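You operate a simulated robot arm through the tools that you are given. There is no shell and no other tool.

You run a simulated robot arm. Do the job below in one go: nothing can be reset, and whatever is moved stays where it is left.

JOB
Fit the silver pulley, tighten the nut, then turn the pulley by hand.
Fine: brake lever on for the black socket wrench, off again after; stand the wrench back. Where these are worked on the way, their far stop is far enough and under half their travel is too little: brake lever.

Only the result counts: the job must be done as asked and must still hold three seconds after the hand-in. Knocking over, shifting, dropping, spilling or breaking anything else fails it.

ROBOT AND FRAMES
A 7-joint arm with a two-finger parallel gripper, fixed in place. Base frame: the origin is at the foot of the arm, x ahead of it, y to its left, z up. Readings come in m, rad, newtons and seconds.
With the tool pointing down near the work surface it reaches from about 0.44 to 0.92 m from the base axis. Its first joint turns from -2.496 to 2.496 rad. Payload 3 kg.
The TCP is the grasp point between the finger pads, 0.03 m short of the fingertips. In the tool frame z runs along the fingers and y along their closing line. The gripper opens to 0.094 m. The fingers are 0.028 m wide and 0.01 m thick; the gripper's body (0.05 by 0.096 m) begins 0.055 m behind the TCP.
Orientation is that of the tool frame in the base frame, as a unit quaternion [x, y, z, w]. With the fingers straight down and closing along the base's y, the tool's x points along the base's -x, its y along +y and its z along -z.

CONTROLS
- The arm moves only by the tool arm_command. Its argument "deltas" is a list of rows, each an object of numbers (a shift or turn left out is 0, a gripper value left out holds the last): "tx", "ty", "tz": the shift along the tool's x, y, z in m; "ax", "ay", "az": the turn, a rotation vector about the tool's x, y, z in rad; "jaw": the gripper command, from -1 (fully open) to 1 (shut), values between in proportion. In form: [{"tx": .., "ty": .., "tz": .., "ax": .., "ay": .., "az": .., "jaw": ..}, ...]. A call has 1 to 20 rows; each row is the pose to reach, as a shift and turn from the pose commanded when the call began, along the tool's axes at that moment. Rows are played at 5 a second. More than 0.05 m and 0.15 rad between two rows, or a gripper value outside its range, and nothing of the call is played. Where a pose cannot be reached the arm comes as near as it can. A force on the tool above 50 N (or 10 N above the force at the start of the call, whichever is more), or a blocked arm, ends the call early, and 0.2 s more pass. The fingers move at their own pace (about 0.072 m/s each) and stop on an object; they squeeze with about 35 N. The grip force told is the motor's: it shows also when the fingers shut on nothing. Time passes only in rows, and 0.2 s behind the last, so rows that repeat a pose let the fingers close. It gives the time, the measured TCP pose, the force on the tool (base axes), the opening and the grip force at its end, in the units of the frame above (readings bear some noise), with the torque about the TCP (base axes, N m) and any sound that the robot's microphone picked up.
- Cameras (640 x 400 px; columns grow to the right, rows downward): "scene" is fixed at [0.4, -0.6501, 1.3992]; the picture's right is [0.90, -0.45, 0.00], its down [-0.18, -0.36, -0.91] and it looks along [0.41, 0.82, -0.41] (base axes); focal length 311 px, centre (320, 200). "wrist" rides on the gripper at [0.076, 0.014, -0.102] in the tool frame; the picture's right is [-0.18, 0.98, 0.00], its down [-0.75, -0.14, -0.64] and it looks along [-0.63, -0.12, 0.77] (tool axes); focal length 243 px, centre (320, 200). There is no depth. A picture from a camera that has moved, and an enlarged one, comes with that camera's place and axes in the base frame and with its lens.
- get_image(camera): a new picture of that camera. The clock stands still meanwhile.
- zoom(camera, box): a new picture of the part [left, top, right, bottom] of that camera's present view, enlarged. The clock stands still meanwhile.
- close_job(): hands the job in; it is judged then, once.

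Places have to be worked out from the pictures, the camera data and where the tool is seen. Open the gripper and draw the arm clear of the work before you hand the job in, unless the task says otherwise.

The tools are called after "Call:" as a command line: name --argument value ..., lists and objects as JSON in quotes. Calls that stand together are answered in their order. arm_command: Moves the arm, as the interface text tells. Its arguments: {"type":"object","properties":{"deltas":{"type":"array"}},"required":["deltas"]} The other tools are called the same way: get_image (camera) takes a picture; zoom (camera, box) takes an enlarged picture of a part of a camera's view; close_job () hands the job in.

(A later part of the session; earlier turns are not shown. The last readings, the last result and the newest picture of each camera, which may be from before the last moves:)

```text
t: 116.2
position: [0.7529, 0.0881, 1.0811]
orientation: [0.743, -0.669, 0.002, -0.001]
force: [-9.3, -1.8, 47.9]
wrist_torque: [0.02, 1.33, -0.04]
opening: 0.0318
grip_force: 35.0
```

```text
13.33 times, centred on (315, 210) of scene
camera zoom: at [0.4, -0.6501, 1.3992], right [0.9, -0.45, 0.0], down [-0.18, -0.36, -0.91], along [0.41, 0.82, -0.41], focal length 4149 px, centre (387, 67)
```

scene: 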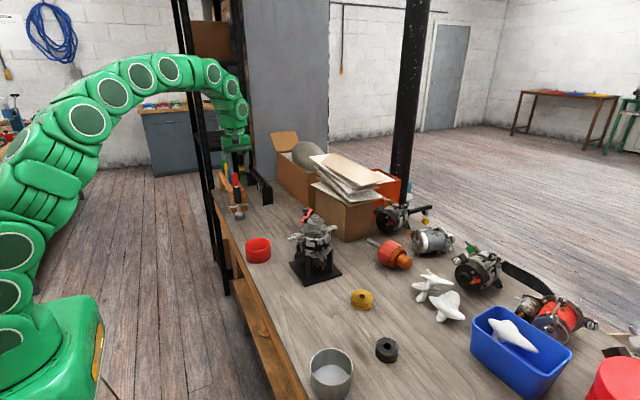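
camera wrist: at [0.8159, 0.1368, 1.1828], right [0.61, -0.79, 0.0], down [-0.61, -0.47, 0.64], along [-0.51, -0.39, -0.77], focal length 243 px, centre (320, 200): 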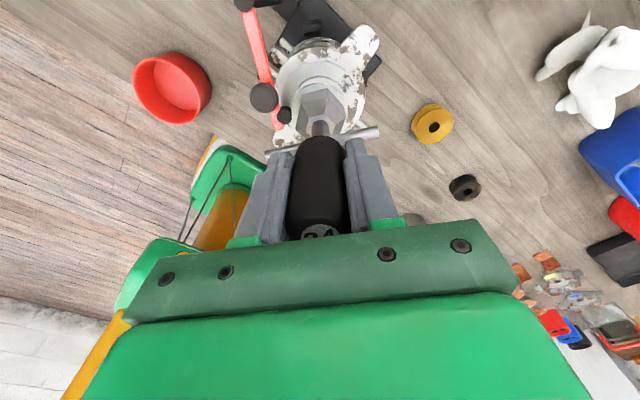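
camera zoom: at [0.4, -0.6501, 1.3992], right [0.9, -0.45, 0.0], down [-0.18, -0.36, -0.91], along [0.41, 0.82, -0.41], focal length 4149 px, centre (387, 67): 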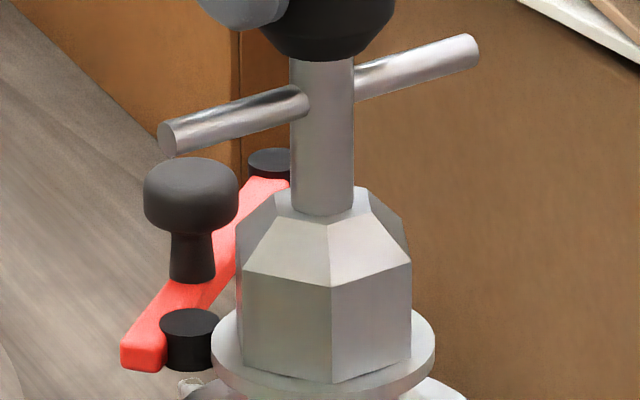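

48 N of vertical force shows the socket is bottomed at TCP z of about 1.081, a little more load than I want. I ease up 1.5 mm and then turn clockwise in small amounts, reading the torque.

Call:
arm_command --deltas '[{"tz": -0.0012}, {"tz": -0.0015}, {"tz": -0.0015, "az": 0.1}, {"tz": -0.0015, "az": 0.2}, {"tz": -0.0015, "az": 0.3}]'

Call:
zoom --camera "scene" --box '[280, 180, 350, 240]'

```text
t: 117.4
position: [0.7534, 0.0888, 1.0776]
orientation: [-0.634, 0.773, 0.001, -0.001]
force: [1.7, 3.8, -0.9]
wrist_torque: [-0.14, 0.07, 0.01]
opening: 0.0305
grip_force: 35.5
```

```text
6.67 times, centred on (315, 210) of scene
camera zoom: at [0.4, -0.6501, 1.3992], right [0.9, -0.45, 0.0], down [-0.18, -0.36, -0.91], along [0.41, 0.82, -0.41], focal length 2074 px, centre (353, 133)
```

zoom: 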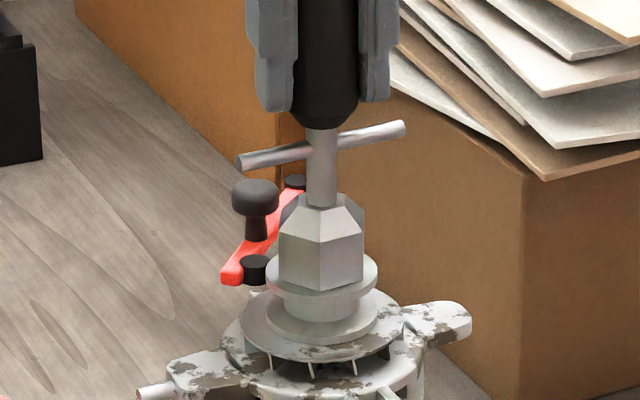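

Force went back to about zero and the socket seems to have dropped in as it turned. I check the views.

Call:
get_image --camera "wrist"

Call:
zoom --camera "scene" --box '[295, 200, 335, 230]'

Call:
zoom --camera "wrist" --box '[270, 60, 370, 150]'

```text
taken
camera wrist: at [0.7242, 0.0158, 1.1807], right [-0.93, 0.38, 0.0], down [0.29, 0.71, 0.64], along [0.24, 0.6, -0.77], focal length 243 px, centre (320, 200)
```

wrist: 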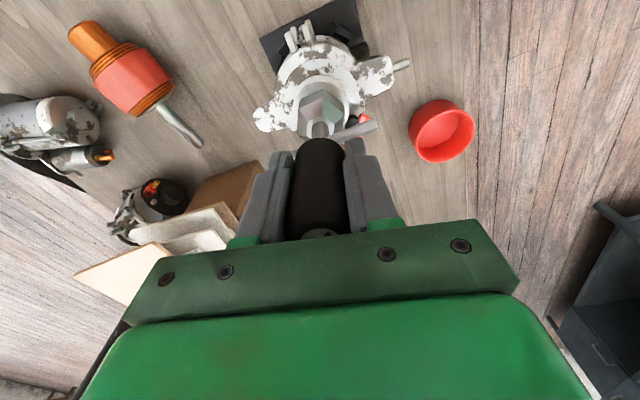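

```text
13.33 times, centred on (315, 215) of scene
camera zoom: at [0.4, -0.6501, 1.3992], right [0.9, -0.45, 0.0], down [-0.18, -0.36, -0.91], along [0.41, 0.82, -0.41], focal length 4149 px, centre (387, 0)
```

zoom: 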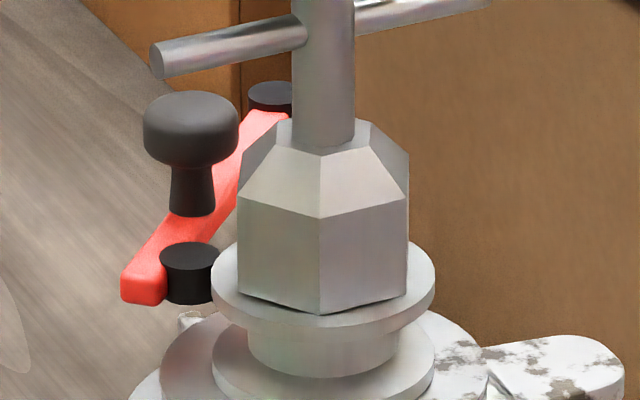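

```text
4.44 times, centred on (320, 105) of wrist
camera zoom: at [0.7242, 0.0158, 1.1807], right [-0.93, 0.38, 0.0], down [0.29, 0.71, 0.64], along [0.24, 0.6, -0.77], focal length 1078 px, centre (320, 622)
```

zoom: 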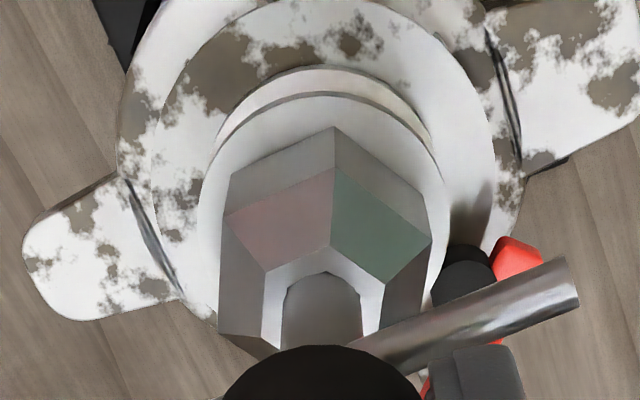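

The wrench has turned about 0.3 rad inside the grip while it was pressed down hard, and it now sits fully down on the pulley face. With the vertical load gone I continue turning and watch whether the wrench follows.

Call:
arm_command --deltas '[{"az": 0.1}, {"az": 0.2}, {"az": 0.3}, {"az": 0.4}]'

Call:
zoom --camera "scene" --box '[295, 200, 335, 230]'

Call:
zoom --camera "wrist" --box '[270, 60, 370, 150]'

```text
t: 118.4
position: [0.7532, 0.0886, 1.0796]
orientation: [-0.467, 0.884, -0.001, 0.0]
force: [0.0, -0.3, -3.2]
wrist_torque: [-0.03, 0.02, -0.03]
opening: 0.0309
grip_force: 35.1
```

```text
13.33 times, centred on (315, 215) of scene
camera zoom: at [0.4, -0.6501, 1.3992], right [0.9, -0.45, 0.0], down [-0.18, -0.36, -0.91], along [0.41, 0.82, -0.41], focal length 4149 px, centre (387, 0)
```

zoom: 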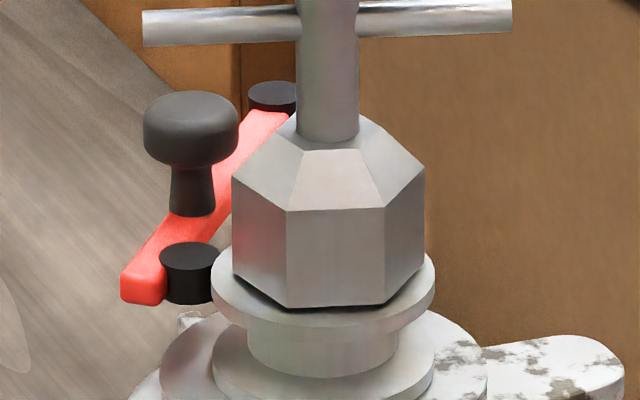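

```text
4.44 times, centred on (320, 105) of wrist
camera zoom: at [0.6982, 0.0324, 1.1818], right [-0.71, 0.71, 0.0], down [0.54, 0.54, 0.64], along [0.45, 0.45, -0.77], focal length 1078 px, centre (320, 622)
```

zoom: 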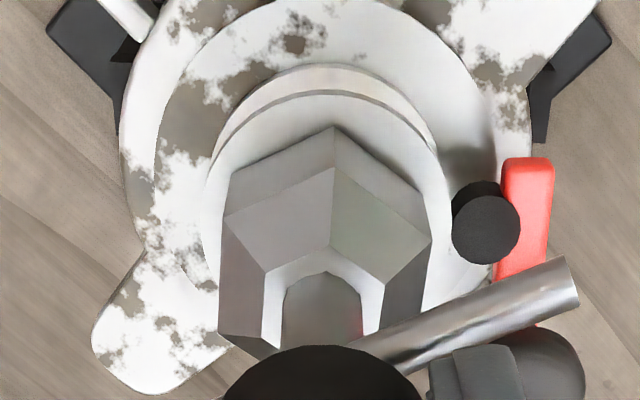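

The wrench followed 0.4 rad with almost no torque, possibly just the play in the socket. I go on in small steps and read the torque.

Call:
arm_command --deltas '[{"az": 0.1}, {"az": 0.2}]'

Call:
arm_command --deltas '[{"az": 0.1}, {"az": 0.2}]'

Call:
arm_command --deltas '[{"az": 0.1}, {"az": 0.2}]'

Call:
zoom --camera "scene" --box '[295, 200, 335, 230]'

Call:
zoom --camera "wrist" --box '[270, 60, 370, 150]'

```text
t: 119.0
position: [0.7523, 0.0889, 1.0791]
orientation: [-0.377, 0.926, 0.0, 0.0]
force: [-0.8, -0.3, -2.3]
wrist_torque: [0.0, -0.03, 0.02]
opening: 0.0308
grip_force: 34.6
```

```text
t: 119.6
position: [0.7529, 0.0887, 1.0804]
orientation: [-0.282, 0.959, -0.001, 0.0]
force: [-0.1, 0.3, -2.8]
wrist_torque: [0.04, 0.02, 0.02]
opening: 0.0308
grip_force: 35.6
```

```text
t: 120.2
position: [0.7517, 0.0881, 1.0786]
orientation: [-0.185, 0.983, 0.0, 0.0]
force: [0.0, 0.8, -2.5]
wrist_torque: [0.02, -0.01, 0.02]
opening: 0.0307
grip_force: 35.0
```

```text
13.33 times, centred on (315, 215) of scene
camera zoom: at [0.4, -0.6501, 1.3992], right [0.9, -0.45, 0.0], down [-0.18, -0.36, -0.91], along [0.41, 0.82, -0.41], focal length 4149 px, centre (387, 0)
```

zoom: 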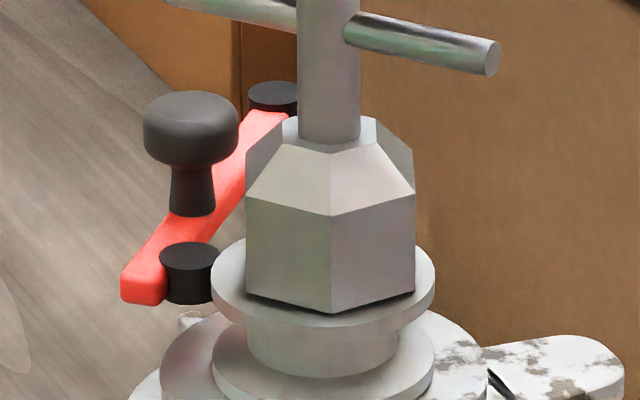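

```text
4.44 times, centred on (320, 105) of wrist
camera zoom: at [0.676, 0.0728, 1.1819], right [-0.18, 0.98, 0.0], down [0.75, 0.14, 0.64], along [0.63, 0.12, -0.77], focal length 1078 px, centre (320, 622)
```

zoom: 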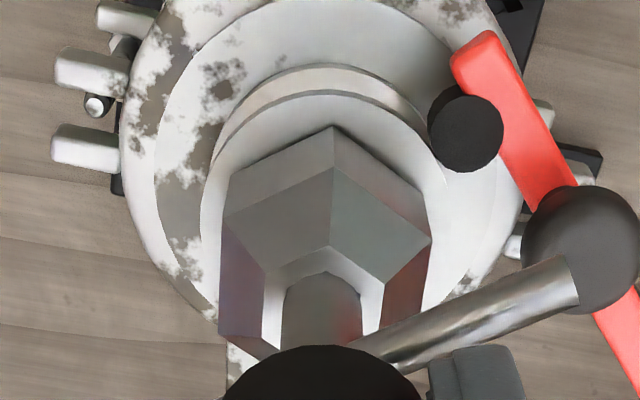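

The wrench turns over 1 rad without torque while the rotor disc stays put, so I need to see what the nut did. I lift the wrench to inspect it.

Call:
arm_command --deltas '[{"tz": -0.01}, {"tz": -0.025}, {"tz": -0.042}, {"tz": -0.042}]'

Call:
zoom --camera "scene" --box '[300, 200, 330, 225]'

Call:
zoom --camera "wrist" --box '[295, 75, 345, 115]'

Call:
get_image --camera "wrist"

```text
t: 121.2
position: [0.7534, 0.0882, 1.121]
orientation: [-0.186, 0.983, 0.001, 0.0]
force: [0.2, -0.3, -1.9]
wrist_torque: [0.02, 0.01, 0.04]
opening: 0.0307
grip_force: 35.1
```

```text
16.00 times, centred on (315, 212) of scene
camera zoom: at [0.4, -0.6501, 1.3992], right [0.9, -0.45, 0.0], down [-0.18, -0.36, -0.91], along [0.41, 0.82, -0.41], focal length 4979 px, centre (400, 0)
```

zoom: 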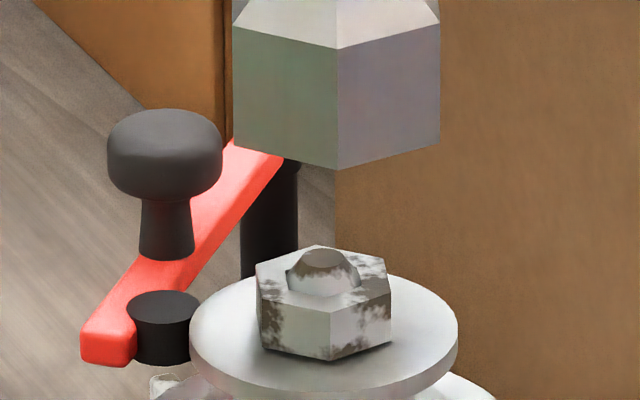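

```text
10.00 times, centred on (320, 95) of wrist
camera zoom: at [0.6771, 0.0729, 1.2232], right [-0.19, 0.98, 0.0], down [0.75, 0.14, 0.64], along [0.63, 0.12, -0.77], focal length 2426 px, centre (320, 1250)
```

zoom: 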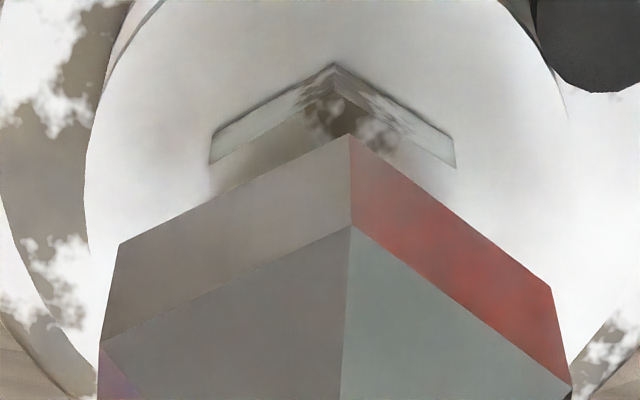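

```text
taken
camera wrist: at [0.6771, 0.0729, 1.2232], right [-0.19, 0.98, 0.0], down [0.75, 0.14, 0.64], along [0.63, 0.12, -0.77], focal length 243 px, centre (320, 200)
```

wrist: 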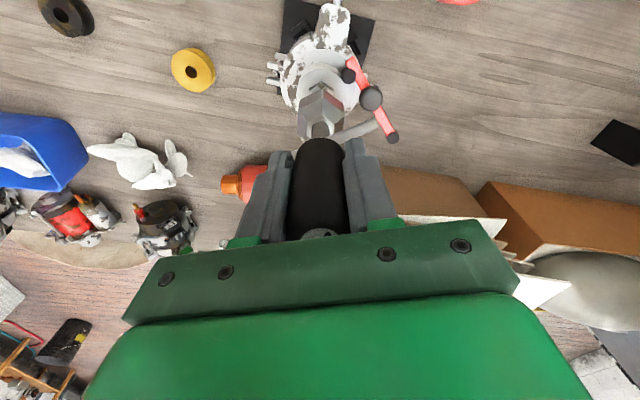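

The nut looks exactly the same as before this bite, so the socket slipped around it: the nut is down and no longer turns with the socket. I zoom in closely to see whether it is really seated on the pulley.

Call:
zoom --camera "scene" --box '[309, 212, 329, 226]'

Call:
zoom --camera "scene" --box '[295, 205, 345, 240]'

Call:
zoom --camera "wrist" --box '[270, 60, 370, 150]'

```text
16.00 times, centred on (319, 219) of scene
camera zoom: at [0.4, -0.6501, 1.3992], right [0.9, -0.45, 0.0], down [-0.18, -0.36, -0.91], along [0.41, 0.82, -0.41], focal length 4979 px, centre (336, -104)
```

zoom: 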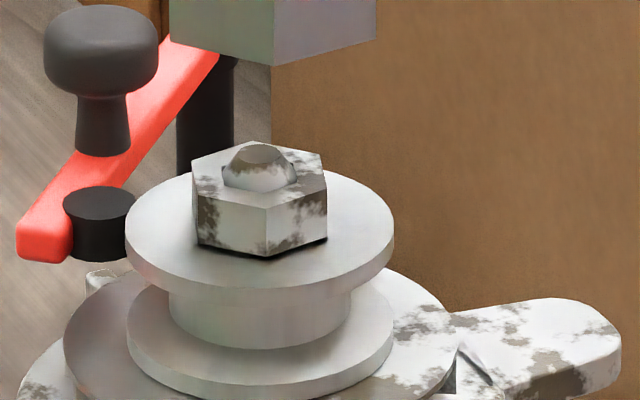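

```text
11.43 times, centred on (320, 222) of scene
camera zoom: at [0.4, -0.6501, 1.3992], right [0.9, -0.45, 0.0], down [-0.18, -0.36, -0.91], along [0.41, 0.82, -0.41], focal length 3556 px, centre (320, -57)
```

zoom: 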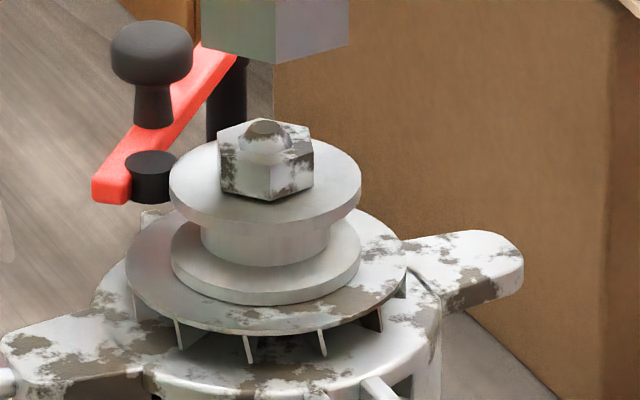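

```text
4.44 times, centred on (320, 105) of wrist
camera zoom: at [0.6771, 0.0729, 1.2232], right [-0.19, 0.98, 0.0], down [0.75, 0.14, 0.64], along [0.63, 0.12, -0.77], focal length 1078 px, centre (320, 622)
```

zoom: 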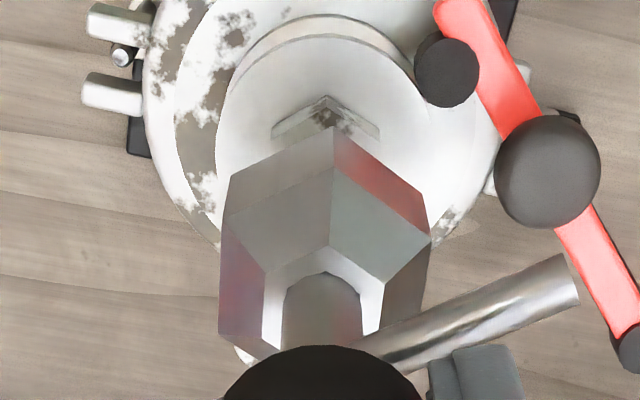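

The nut is down to within a few tenths of a millimetre of the pulley, and the rotor did not turn. To be sure it is really tight, I refit the socket carefully (offset about 2.4 mm in x, 4° in angle), without pressing this time, and feel for torque in small steps.

Call:
arm_command --deltas '[{"tx": 0.0022, "ty": 0.0011, "az": -0.07}, {"tx": 0.0022, "ty": 0.0011, "tz": 0.012, "az": -0.07}, {"tx": 0.0022, "ty": 0.0011, "tz": 0.024, "az": -0.07}, {"tx": 0.0022, "ty": 0.0011, "tz": 0.028, "az": -0.07}, {"tx": 0.0022, "ty": 0.0011, "tz": 0.028, "az": -0.07}]'

Call:
zoom --camera "scene" --box '[295, 195, 335, 225]'

Call:
zoom --camera "wrist" --box '[270, 60, 370, 150]'

```text
t: 122.4
position: [0.7494, 0.0882, 1.0929]
orientation: [-0.221, 0.975, 0.0, 0.0]
force: [-0.3, 0.0, -2.7]
wrist_torque: [0.01, 0.02, 0.01]
opening: 0.0307
grip_force: 35.0
```

```text
13.33 times, centred on (315, 210) of scene
camera zoom: at [0.4, -0.6501, 1.3992], right [0.9, -0.45, 0.0], down [-0.18, -0.36, -0.91], along [0.41, 0.82, -0.41], focal length 4149 px, centre (387, 67)
```

zoom: 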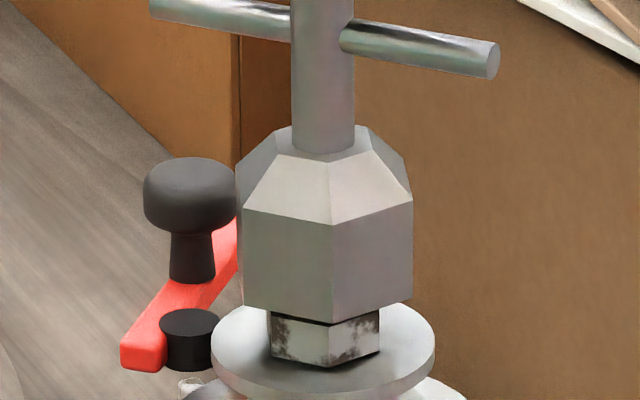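

```text
4.44 times, centred on (320, 105) of wrist
camera zoom: at [0.6761, 0.0678, 1.1957], right [-0.25, 0.97, 0.0], down [0.74, 0.2, 0.64], along [0.62, 0.16, -0.77], focal length 1078 px, centre (320, 622)
```

zoom: 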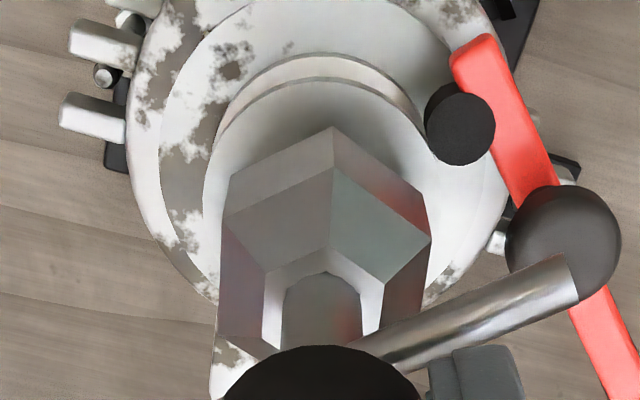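

The socket is centred over the nut in both views. I lower it over the nut, stopping 2–3 mm above the pulley.

Call:
arm_command --deltas '[{"tz": 0.004}, {"tz": 0.008}, {"tz": 0.0115}, {"tz": 0.0115}]'

Call:
zoom --camera "scene" --box '[295, 195, 335, 225]'

```text
t: 123.4
position: [0.7519, 0.088, 1.0811]
orientation: [-0.22, 0.975, 0.0, 0.0]
force: [-0.4, -0.2, -2.7]
wrist_torque: [-0.02, -0.01, -0.02]
opening: 0.0306
grip_force: 34.9
```

```text
13.33 times, centred on (315, 210) of scene
camera zoom: at [0.4, -0.6501, 1.3992], right [0.9, -0.45, 0.0], down [-0.18, -0.36, -0.91], along [0.41, 0.82, -0.41], focal length 4149 px, centre (387, 67)
```

zoom: 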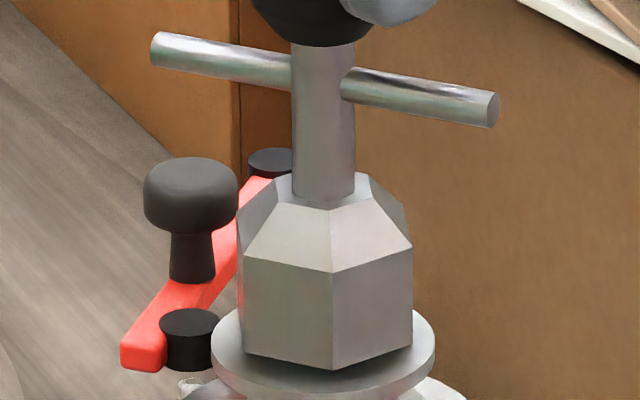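

The nut is enclosed with no force. I turn clockwise in 0.15 rad steps, reading the torque each time.

Call:
arm_command --deltas '[{"ty": 0.0003, "az": 0.15}]'

Call:
arm_command --deltas '[{"ty": 0.0003, "az": 0.15}]'

Call:
arm_command --deltas '[{"ty": 0.0003, "az": 0.15}]'

Call:
arm_command --deltas '[{"ty": 0.0003, "az": 0.15}]'

Call:
zoom --camera "wrist" --box '[270, 60, 370, 150]'

Call:
zoom --camera "scene" --box '[295, 195, 335, 225]'

```text
t: 123.8
position: [0.7502, 0.089, 1.0832]
orientation: [-0.146, 0.989, 0.0, 0.0]
force: [0.3, 0.3, -2.4]
wrist_torque: [-0.02, 0.02, -0.01]
opening: 0.0306
grip_force: 34.9
```

```text
t: 124.2
position: [0.7506, 0.088, 1.083]
orientation: [-0.07, 0.998, 0.0, 0.0]
force: [0.1, 0.4, -2.3]
wrist_torque: [-0.01, 0.0, -0.03]
opening: 0.0309
grip_force: 34.9
```

```text
t: 124.6
position: [0.7501, 0.0893, 1.0817]
orientation: [0.005, 1.0, 0.0, 0.0]
force: [0.8, 0.0, -3.0]
wrist_torque: [-0.02, -0.02, 0.03]
opening: 0.0305
grip_force: 34.8
```

```text
t: 125.0
position: [0.7504, 0.0887, 1.0843]
orientation: [0.08, 0.997, 0.0, 0.0]
force: [1.0, 0.8, -2.6]
wrist_torque: [0.0, -0.03, 0.0]
opening: 0.0307
grip_force: 35.0
```

```text
4.44 times, centred on (320, 105) of wrist
camera zoom: at [0.6777, 0.1143, 1.1844], right [0.34, 0.94, 0.0], down [0.72, -0.26, 0.64], along [0.6, -0.22, -0.77], focal length 1078 px, centre (320, 622)
```

zoom: 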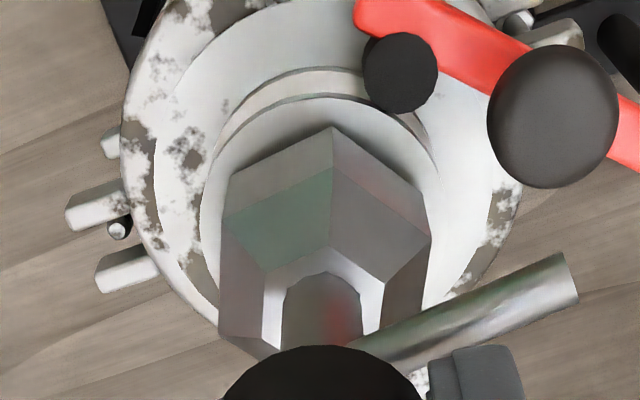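

```text
13.33 times, centred on (315, 210) of scene
camera zoom: at [0.4, -0.6501, 1.3992], right [0.9, -0.45, 0.0], down [-0.18, -0.36, -0.91], along [0.41, 0.82, -0.41], focal length 4149 px, centre (387, 67)
```

zoom: 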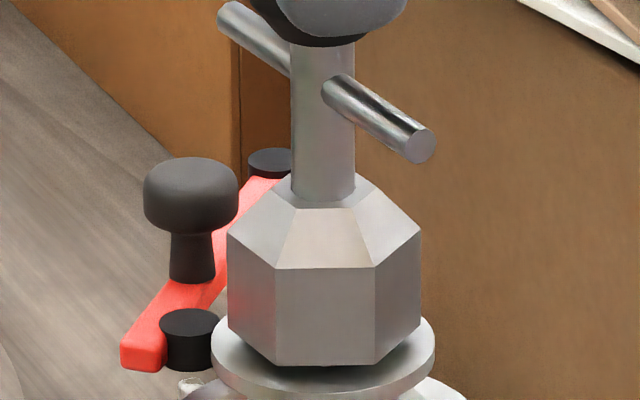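

No torque over 0.6 rad, with the wrench following the gripper. I lift again to see whether the nut turned.

Call:
arm_command --deltas '[{"tz": -0.01}, {"tz": -0.025}, {"tz": -0.042}, {"tz": -0.042}]'

Call:
zoom --camera "scene" --box '[300, 200, 330, 225]'

Call:
zoom --camera "wrist" --box '[295, 75, 345, 115]'

```text
t: 126.0
position: [0.7504, 0.0899, 1.124]
orientation: [0.078, 0.997, 0.0, 0.001]
force: [1.1, 0.0, -1.8]
wrist_torque: [0.0, -0.02, 0.01]
opening: 0.0307
grip_force: 35.5
```

```text
16.00 times, centred on (315, 212) of scene
camera zoom: at [0.4, -0.6501, 1.3992], right [0.9, -0.45, 0.0], down [-0.18, -0.36, -0.91], along [0.41, 0.82, -0.41], focal length 4979 px, centre (400, 0)
```

zoom: 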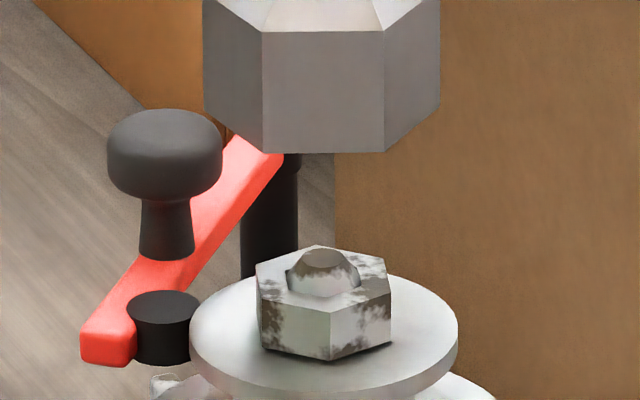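

```text
10.00 times, centred on (320, 95) of wrist
camera zoom: at [0.6773, 0.1142, 1.226], right [0.34, 0.94, 0.0], down [0.72, -0.26, 0.64], along [0.6, -0.22, -0.77], focal length 2426 px, centre (320, 1250)
```

zoom: 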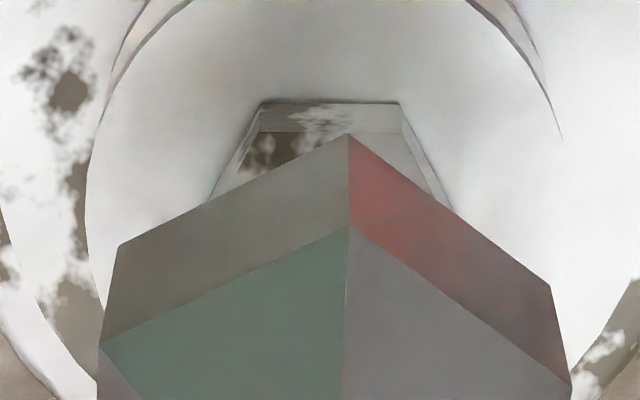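

The nut stayed exactly where it was while the socket passed around it: it is seated against the pulley and no longer advances, so I take it as tight. I carry the wrench back, first moving clear of the lever and turning so the wrench regains its original heading.

Call:
arm_command --deltas '[{"tx": 0.02, "ty": -0.0031, "az": -0.14}, {"tx": 0.045, "ty": -0.0071, "az": -0.28}, {"tx": 0.07, "ty": -0.011, "az": -0.42}, {"tx": 0.084, "ty": -0.0132, "az": -0.56}, {"tx": 0.084, "ty": -0.0132, "az": -0.7}, {"tx": 0.084, "ty": -0.0132, "az": -0.84}, {"tx": 0.084, "ty": -0.0132, "az": -0.98}, {"tx": 0.084, "ty": -0.0132, "az": -1.12}, {"tx": 0.084, "ty": -0.0132, "az": -1.26}, {"tx": 0.084, "ty": -0.0132, "az": -1.4}, {"tx": 0.084, "ty": -0.0132, "az": -1.466}, {"tx": 0.084, "ty": -0.0132, "az": -1.466}]'

Call:
get_image --camera "wrist"

Call:
zoom --camera "scene" --box '[240, 120, 340, 220]'

```text
t: 128.6
position: [0.6654, 0.0897, 1.1239]
orientation: [-0.61, 0.792, 0.0, 0.0]
force: [0.8, -0.6, -1.7]
wrist_torque: [0.04, -0.01, 0.01]
opening: 0.0309
grip_force: 34.9
```

```text
taken
camera wrist: at [0.6318, 0.0189, 1.2265], right [-0.9, 0.43, 0.0], down [0.33, 0.69, 0.64], along [0.28, 0.58, -0.77], focal length 243 px, centre (320, 200)
```

wrist: 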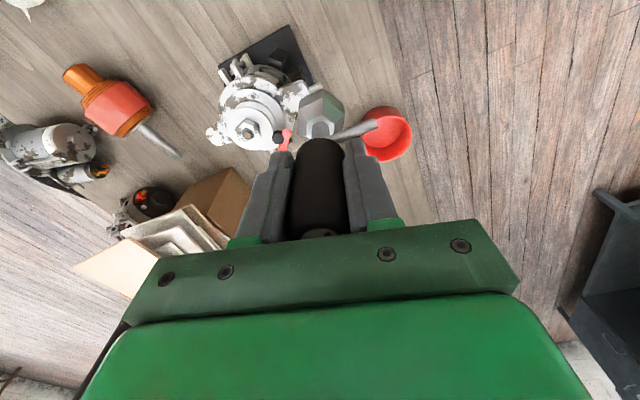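

```text
4.00 times, centred on (290, 170) of scene
camera zoom: at [0.4, -0.6501, 1.3992], right [0.9, -0.45, 0.0], down [-0.18, -0.36, -0.91], along [0.41, 0.82, -0.41], focal length 1245 px, centre (440, 320)
```

zoom: 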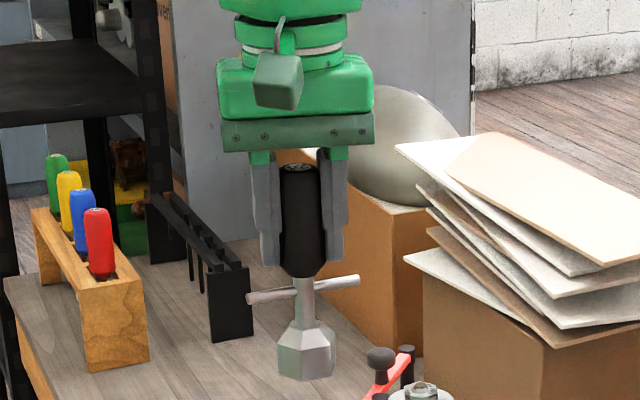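

The wrench hangs straight. I carry it across to its original spot at a height the arm can reach.

Call:
arm_command --deltas '[{"tx": -0.039, "ty": 0.0147, "tz": 0.005}, {"tx": -0.079, "ty": 0.0298, "tz": 0.012}, {"tx": -0.119, "ty": 0.0449, "tz": 0.02}, {"tx": -0.159, "ty": 0.06, "tz": 0.028}, {"tx": -0.199, "ty": 0.0751, "tz": 0.034}, {"tx": -0.239, "ty": 0.0902, "tz": 0.038}, {"tx": -0.279, "ty": 0.1053, "tz": 0.04}, {"tx": -0.319, "ty": 0.1204, "tz": 0.04}, {"tx": -0.359, "ty": 0.1355, "tz": 0.04}, {"tx": -0.399, "ty": 0.1506, "tz": 0.04}, {"tx": -0.4316, "ty": 0.1628, "tz": 0.04}, {"tx": -0.4316, "ty": 0.1628, "tz": 0.04}, {"tx": -0.4316, "ty": 0.1628, "tz": 0.04}]'

Call:
get_image --camera "wrist"

Call:
zoom --camera "scene" --box '[205, 120, 285, 220]'

```text
t: 131.4
position: [0.6188, 0.5502, 1.0844]
orientation: [-0.609, 0.793, 0.0, 0.0]
force: [0.8, 0.9, -1.8]
wrist_torque: [-0.01, -0.02, -0.02]
opening: 0.0306
grip_force: 35.0
```

```text
taken
camera wrist: at [0.5857, 0.4789, 1.1868], right [-0.9, 0.43, 0.0], down [0.33, 0.69, 0.64], along [0.28, 0.58, -0.77], focal length 243 px, centre (320, 200)
```

wrist: 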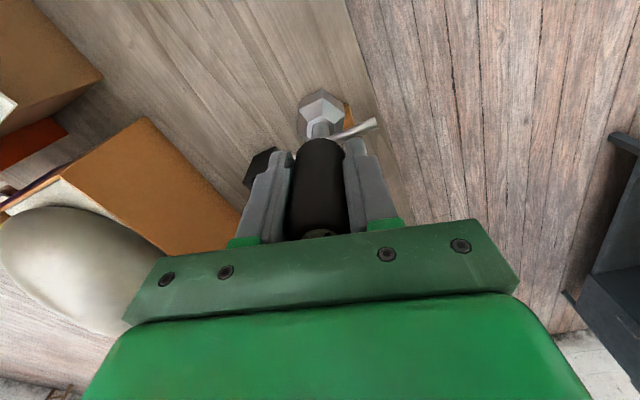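

```text
4.00 times, centred on (245, 170) of scene
camera zoom: at [0.4, -0.6501, 1.3992], right [0.9, -0.45, 0.0], down [-0.18, -0.36, -0.91], along [0.41, 0.82, -0.41], focal length 1245 px, centre (620, 320)
```

zoom: 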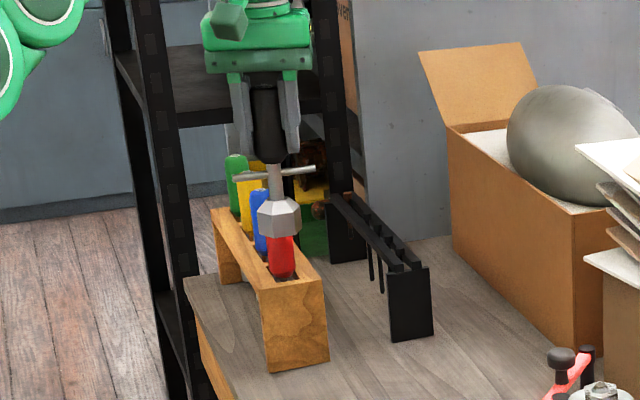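

The wrench is above its original place. I lower it most of the way, then feel for the table.

Call:
arm_command --deltas '[{"tx": 0.002, "tz": 0.03}, {"tx": 0.002, "tz": 0.065}, {"tx": 0.002, "tz": 0.1}, {"tx": 0.002, "tz": 0.135}, {"tx": 0.002, "tz": 0.16}, {"tx": 0.002, "tz": 0.174}, {"tx": 0.002, "tz": 0.174}]'

Call:
zoom --camera "scene" --box '[215, 155, 275, 225]'

Call:
get_image --camera "wrist"

```text
t: 133.0
position: [0.6203, 0.5477, 0.9092]
orientation: [-0.609, 0.794, 0.0, 0.0]
force: [0.2, -0.2, -3.6]
wrist_torque: [-0.03, 0.01, 0.02]
opening: 0.0308
grip_force: 35.4
```

```text
5.71 times, centred on (245, 190) of scene
camera zoom: at [0.4, -0.6501, 1.3992], right [0.9, -0.45, 0.0], down [-0.18, -0.36, -0.91], along [0.41, 0.82, -0.41], focal length 1778 px, centre (749, 257)
```

zoom: 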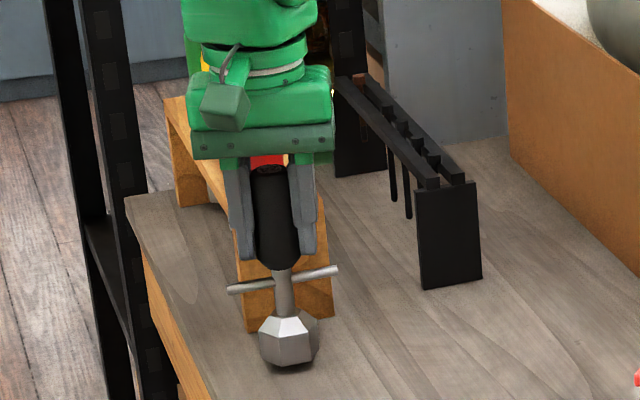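

```text
taken
camera wrist: at [0.5856, 0.4772, 1.0116], right [-0.9, 0.43, 0.0], down [0.33, 0.69, 0.64], along [0.28, 0.58, -0.77], focal length 243 px, centre (320, 200)
```

wrist: 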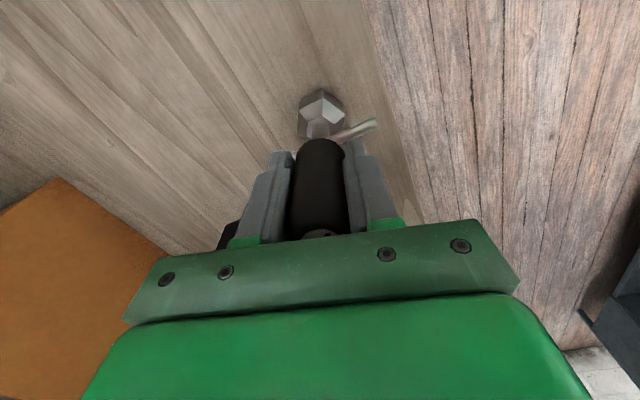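

The socket is about 7 mm above the table. I lower in small steps until it touches.

Call:
arm_command --deltas '[{"tz": 0.003}, {"tz": 0.005}, {"tz": 0.0065}, {"tz": 0.0065}]'

Call:
zoom --camera "scene" --box '[230, 190, 270, 225]'

```text
t: 134.0
position: [0.6196, 0.5474, 0.9036]
orientation: [-0.609, 0.793, 0.0, 0.0]
force: [-0.1, -0.2, -1.9]
wrist_torque: [-0.02, 0.05, -0.04]
opening: 0.0305
grip_force: 34.8
```

```text
11.43 times, centred on (250, 208) of scene
camera zoom: at [0.4, -0.6501, 1.3992], right [0.9, -0.45, 0.0], down [-0.18, -0.36, -0.91], along [0.41, 0.82, -0.41], focal length 3556 px, centre (1120, 114)
```

zoom: 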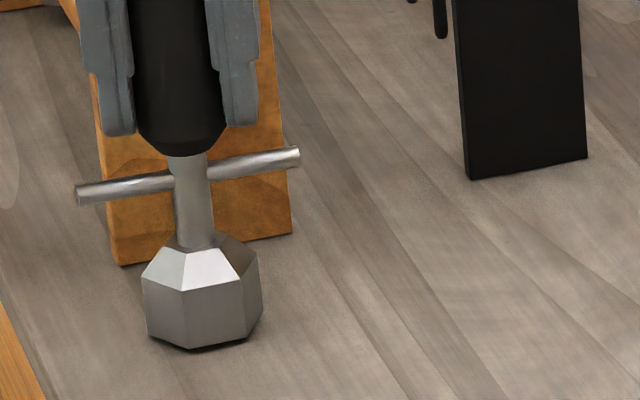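

Almost touching. One more millimetre or two with a force check.

Call:
arm_command --deltas '[{"tz": 0.0008}, {"tz": 0.0015}, {"tz": 0.0015}]'

Call:
zoom --camera "scene" --box '[230, 190, 270, 225]'

```text
t: 134.8
position: [0.6192, 0.5474, 0.9022]
orientation: [-0.609, 0.793, 0.0, 0.0]
force: [-0.4, -0.6, -3.2]
wrist_torque: [-0.01, 0.0, -0.01]
opening: 0.0309
grip_force: 34.7
```

```text
11.43 times, centred on (250, 208) of scene
camera zoom: at [0.4, -0.6501, 1.3992], right [0.9, -0.45, 0.0], down [-0.18, -0.36, -0.91], along [0.41, 0.82, -0.41], focal length 3556 px, centre (1120, 114)
```

zoom: 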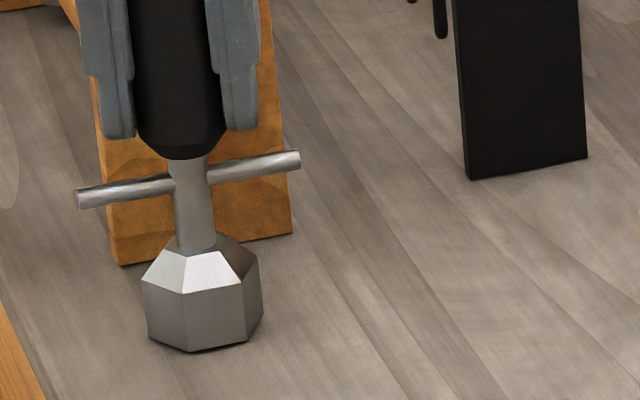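

Call:
arm_command --deltas '[{"tz": 0.001}, {"tz": 0.002}, {"tz": 0.002}]'

Call:
zoom --camera "scene" --box '[230, 190, 270, 225]'

```text
t: 135.6
position: [0.6187, 0.5466, 0.9011]
orientation: [-0.609, 0.793, 0.001, 0.0]
force: [-6.7, -2.5, 8.1]
wrist_torque: [-0.42, 0.59, -0.07]
opening: 0.0309
grip_force: 35.0
```

```text
11.43 times, centred on (250, 208) of scene
camera zoom: at [0.4, -0.6501, 1.3992], right [0.9, -0.45, 0.0], down [-0.18, -0.36, -0.91], along [0.41, 0.82, -0.41], focal length 3556 px, centre (1120, 114)
```

zoom: 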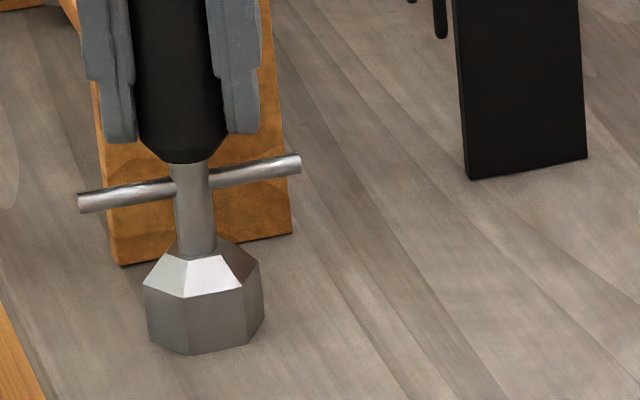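

The socket is on the table with 8 N. I open the fingers gradually so the wrench settles upright.

Call:
arm_command --deltas '[{"tz": -0.0005, "jaw": 0.3}, {"tz": -0.0005, "jaw": 0.2}, {"tz": -0.0005, "jaw": 0.1}, {"tz": -0.0005, "jaw": 0.0}, {"tz": -0.0005, "jaw": -0.15}, {"tz": -0.0005, "jaw": -0.3}, {"tz": -0.0005, "jaw": -0.3}]'

Call:
zoom --camera "scene" --box '[215, 155, 275, 225]'

Call:
get_image --camera "wrist"

```text
t: 137.2
position: [0.6183, 0.5474, 0.8996]
orientation: [-0.609, 0.793, 0.0, 0.0]
force: [0.9, 0.1, -0.4]
wrist_torque: [0.01, -0.02, 0.02]
opening: 0.0612
grip_force: 0.0
```

```text
5.71 times, centred on (245, 190) of scene
camera zoom: at [0.4, -0.6501, 1.3992], right [0.9, -0.45, 0.0], down [-0.18, -0.36, -0.91], along [0.41, 0.82, -0.41], focal length 1778 px, centre (749, 257)
```

zoom: 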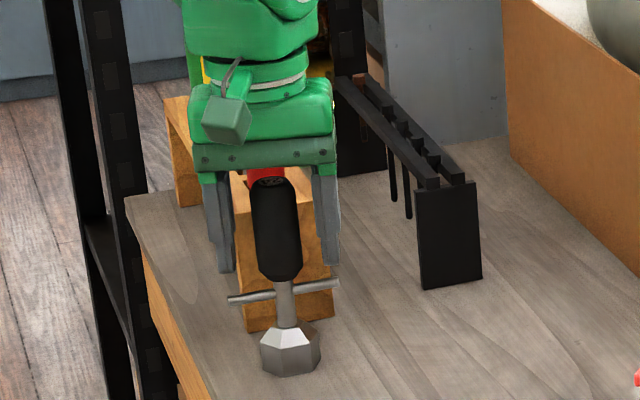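

```text
taken
camera wrist: at [0.5853, 0.4762, 1.0028], right [-0.9, 0.43, 0.0], down [0.33, 0.69, 0.64], along [0.28, 0.58, -0.77], focal length 243 px, centre (320, 200)
```

wrist: 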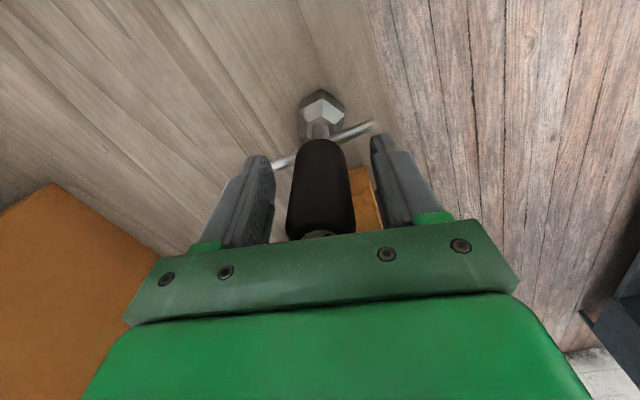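

The wrench stands upright at its original spot. I rise straight up, clear of it.

Call:
arm_command --deltas '[{"tz": -0.02}, {"tz": -0.06}, {"tz": -0.1}, {"tz": -0.14}, {"tz": -0.17}, {"tz": -0.17}]'

Call:
zoom --camera "scene" --box '[205, 130, 305, 230]'

Call:
zoom --camera "scene" --box '[285, 200, 345, 245]'

```text
t: 138.6
position: [0.6202, 0.5458, 1.0706]
orientation: [-0.609, 0.793, 0.0, 0.001]
force: [0.5, -0.4, 0.2]
wrist_torque: [0.0, -0.01, -0.04]
opening: 0.0612
grip_force: 0.2
```

```text
4.00 times, centred on (255, 180) of scene
camera zoom: at [0.4, -0.6501, 1.3992], right [0.9, -0.45, 0.0], down [-0.18, -0.36, -0.91], along [0.41, 0.82, -0.41], focal length 1245 px, centre (580, 280)
```

zoom: 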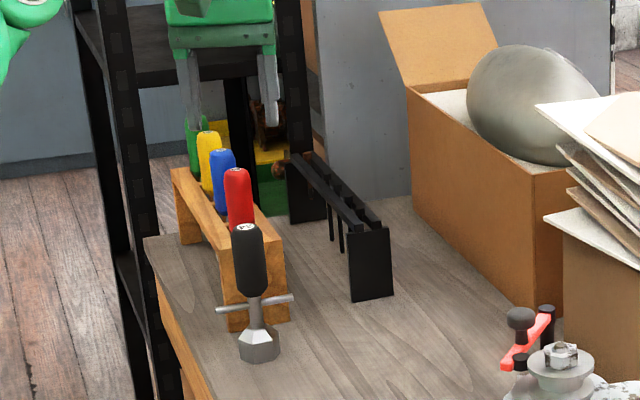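

```text
8.89 times, centred on (315, 222) of scene
camera zoom: at [0.4, -0.6501, 1.3992], right [0.9, -0.45, 0.0], down [-0.18, -0.36, -0.91], along [0.41, 0.82, -0.41], focal length 2766 px, centre (364, 0)
```

zoom: 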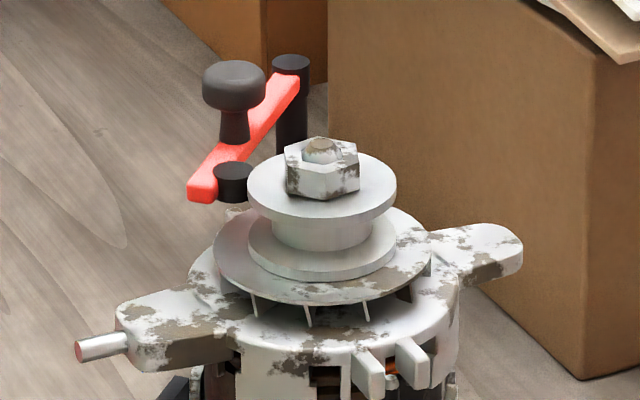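

The wrench is back in place. With the brake still on, I check tightness directly by gripping the nut across its flats with the fingers. I move above it while turning to a heading that keeps the fingers clear of the lever knob.

Call:
arm_command --deltas '[{"tx": 0.0272, "ty": -0.0164, "tz": -0.001, "az": 0.1467}, {"tx": 0.0544, "ty": -0.0328, "tz": -0.002, "az": 0.2933}, {"tx": 0.0815, "ty": -0.0492, "tz": -0.003, "az": 0.44}, {"tx": 0.1087, "ty": -0.0656, "tz": -0.004, "az": 0.5867}, {"tx": 0.1359, "ty": -0.082, "tz": -0.005, "az": 0.7333}, {"tx": 0.1631, "ty": -0.0984, "tz": -0.006, "az": 0.88}, {"tx": 0.1903, "ty": -0.1148, "tz": -0.007, "az": 1.0267}, {"tx": 0.2174, "ty": -0.1311, "tz": -0.008, "az": 1.1733}, {"tx": 0.2446, "ty": -0.1475, "tz": -0.009, "az": 1.32}, {"tx": 0.2718, "ty": -0.1639, "tz": -0.01, "az": 1.4667}, {"tx": 0.299, "ty": -0.1803, "tz": -0.011, "az": 1.6133}, {"tx": 0.3262, "ty": -0.1967, "tz": -0.012, "az": 1.76}, {"tx": 0.3533, "ty": -0.2131, "tz": -0.013, "az": 1.9067}, {"tx": 0.3805, "ty": -0.2295, "tz": -0.014, "az": 2.0533}, {"tx": 0.4077, "ty": -0.2459, "tz": -0.015, "az": 2.2}, {"tx": 0.4077, "ty": -0.2459, "tz": -0.015, "az": 2.2, "jaw": -0.1}]'

Call:
get_image --camera "wrist"

Call:
zoom --camera "wrist" --box '[270, 90, 370, 190]'

```text
t: 142.0
position: [0.7503, 0.0895, 1.0861]
orientation: [0.432, 0.902, 0.001, 0.0]
force: [0.0, 0.2, 0.6]
wrist_torque: [-0.03, -0.03, 0.02]
opening: 0.0519
grip_force: 0.0
```

```text
taken
camera wrist: at [0.7136, 0.1567, 1.1881], right [0.88, 0.47, 0.0], down [0.36, -0.68, 0.64], along [0.3, -0.57, -0.77], focal length 243 px, centre (320, 200)
```

wrist: 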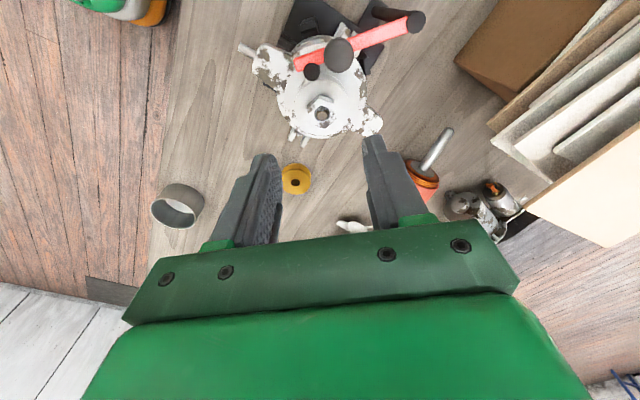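

```text
4.00 times, centred on (320, 140) of wrist
camera zoom: at [0.7136, 0.1567, 1.1881], right [0.88, 0.47, 0.0], down [0.36, -0.68, 0.64], along [0.3, -0.57, -0.77], focal length 970 px, centre (320, 440)
```

zoom: 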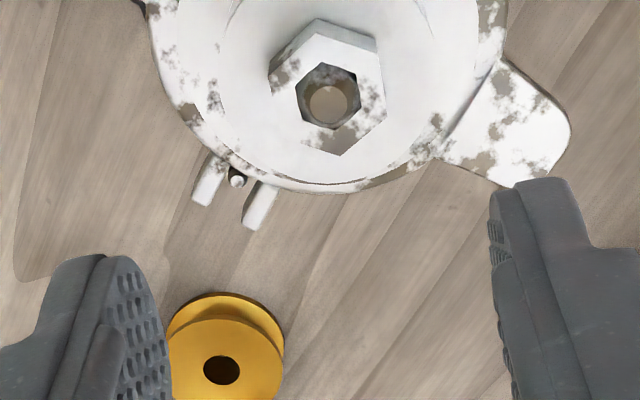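

The nut's flats are square to the fingers. I descend so the fingertips straddle the nut just above the pulley face.

Call:
arm_command --deltas '[{"tx": -0.0009, "ty": 0.0016, "tz": 0.03}, {"tx": -0.0009, "ty": 0.0016, "tz": 0.06}, {"tx": -0.0009, "ty": 0.0016, "tz": 0.075}, {"tx": -0.0009, "ty": 0.0016, "tz": 0.082}, {"tx": -0.0009, "ty": 0.0016, "tz": 0.082}]'

Call:
zoom --camera "wrist" --box '[270, 110, 370, 210]'

Call:
zoom --camera "scene" --box '[295, 195, 335, 230]'

```text
t: 143.2
position: [0.7517, 0.0898, 1.003]
orientation: [0.43, 0.903, 0.0, 0.0]
force: [0.4, 0.1, -0.7]
wrist_torque: [-0.02, 0.0, 0.0]
opening: 0.0519
grip_force: 0.0
```

```text
4.00 times, centred on (320, 160) of wrist
camera zoom: at [0.7156, 0.1568, 1.1058], right [0.88, 0.47, 0.0], down [0.36, -0.67, 0.64], along [0.3, -0.56, -0.77], focal length 970 px, centre (320, 360)
```

zoom: 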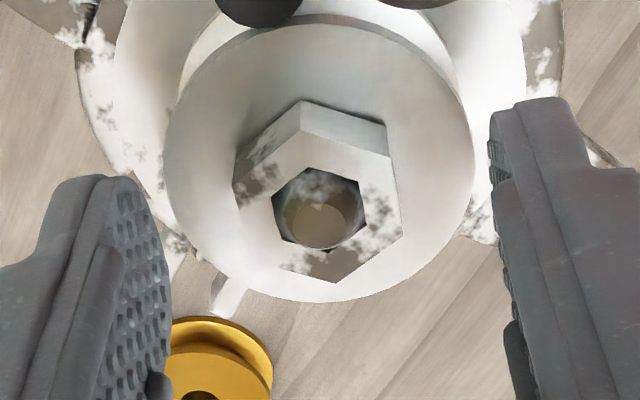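

```text
11.43 times, centred on (315, 212) of scene
camera zoom: at [0.4, -0.6501, 1.3992], right [0.9, -0.45, 0.0], down [-0.18, -0.36, -0.91], along [0.41, 0.82, -0.41], focal length 3556 px, centre (377, 57)
```

zoom: 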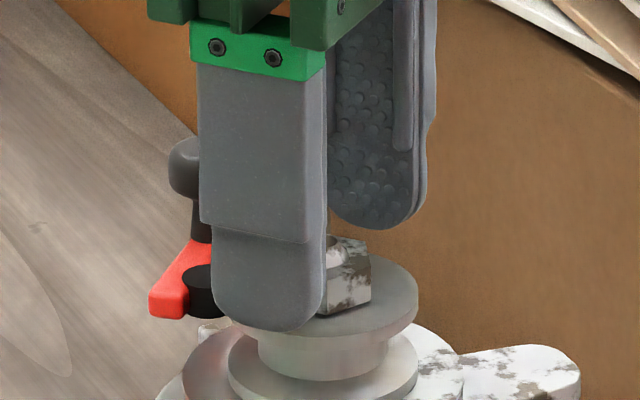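

Centred with no contact. I close on the nut and try turning clockwise a little, reading the torque.

Call:
arm_command --deltas '[{"jaw": 0.2}, {"jaw": 1}, {"jaw": 1}, {"jaw": 1}]'

Call:
arm_command --deltas '[{"az": 0.05}, {"az": 0.1}]'

Call:
zoom --camera "wrist" --box '[270, 110, 370, 210]'

```text
t: 144.2
position: [0.7519, 0.0888, 1.0035]
orientation: [0.43, 0.903, 0.0, -0.001]
force: [-4.2, -0.8, 2.1]
wrist_torque: [-0.02, 0.11, 0.1]
opening: 0.0228
grip_force: 35.1
```

```text
t: 144.8
position: [0.7522, 0.0905, 1.0021]
orientation: [0.476, 0.88, 0.0, 0.0]
force: [1.4, 7.3, -4.4]
wrist_torque: [0.23, -0.04, 0.5]
opening: 0.0231
grip_force: 35.5
```

```text
4.00 times, centred on (320, 160) of wrist
camera zoom: at [0.7236, 0.1606, 1.106], right [0.92, 0.38, 0.0], down [0.29, -0.71, 0.64], along [0.25, -0.59, -0.77], focal length 970 px, centre (320, 360)
```

zoom: 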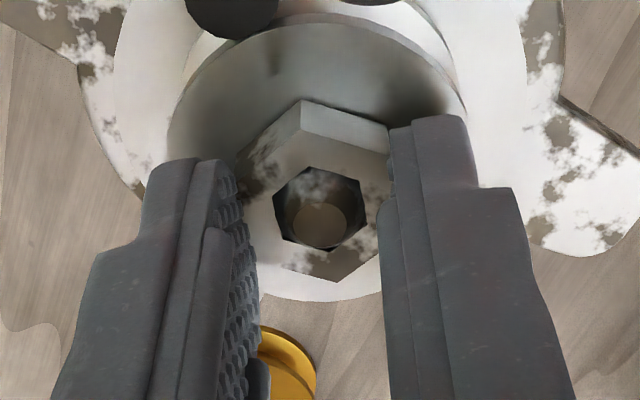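

At 0.1 rad the nut resists with 0.5 N·m, so it is indeed tight rather than free. I add a little more to see whether it moves.

Call:
arm_command --deltas '[{"az": 0.05}, {"az": 0.1}]'

Call:
zoom --camera "wrist" --box '[270, 110, 370, 210]'

Call:
zoom --camera "scene" --box '[285, 200, 345, 245]'

```text
t: 145.4
position: [0.7534, 0.0894, 1.0028]
orientation: [0.519, 0.855, 0.0, 0.0]
force: [6.2, 4.0, -7.7]
wrist_torque: [0.18, -0.18, 0.61]
opening: 0.0231
grip_force: 35.3
```

```text
4.00 times, centred on (320, 160) of wrist
camera zoom: at [0.731, 0.1631, 1.1061], right [0.96, 0.29, 0.0], down [0.22, -0.73, 0.64], along [0.19, -0.61, -0.77], focal length 970 px, centre (320, 360)
```

zoom: 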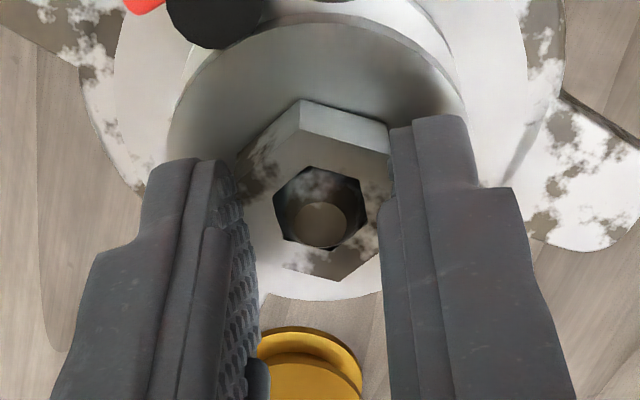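

```text
8.89 times, centred on (315, 222) of scene
camera zoom: at [0.4, -0.6501, 1.3992], right [0.9, -0.45, 0.0], down [-0.18, -0.36, -0.91], along [0.41, 0.82, -0.41], focal length 2766 px, centre (364, 0)
```

zoom: 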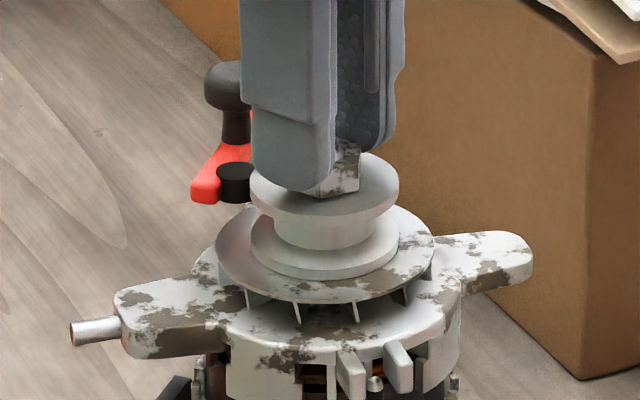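

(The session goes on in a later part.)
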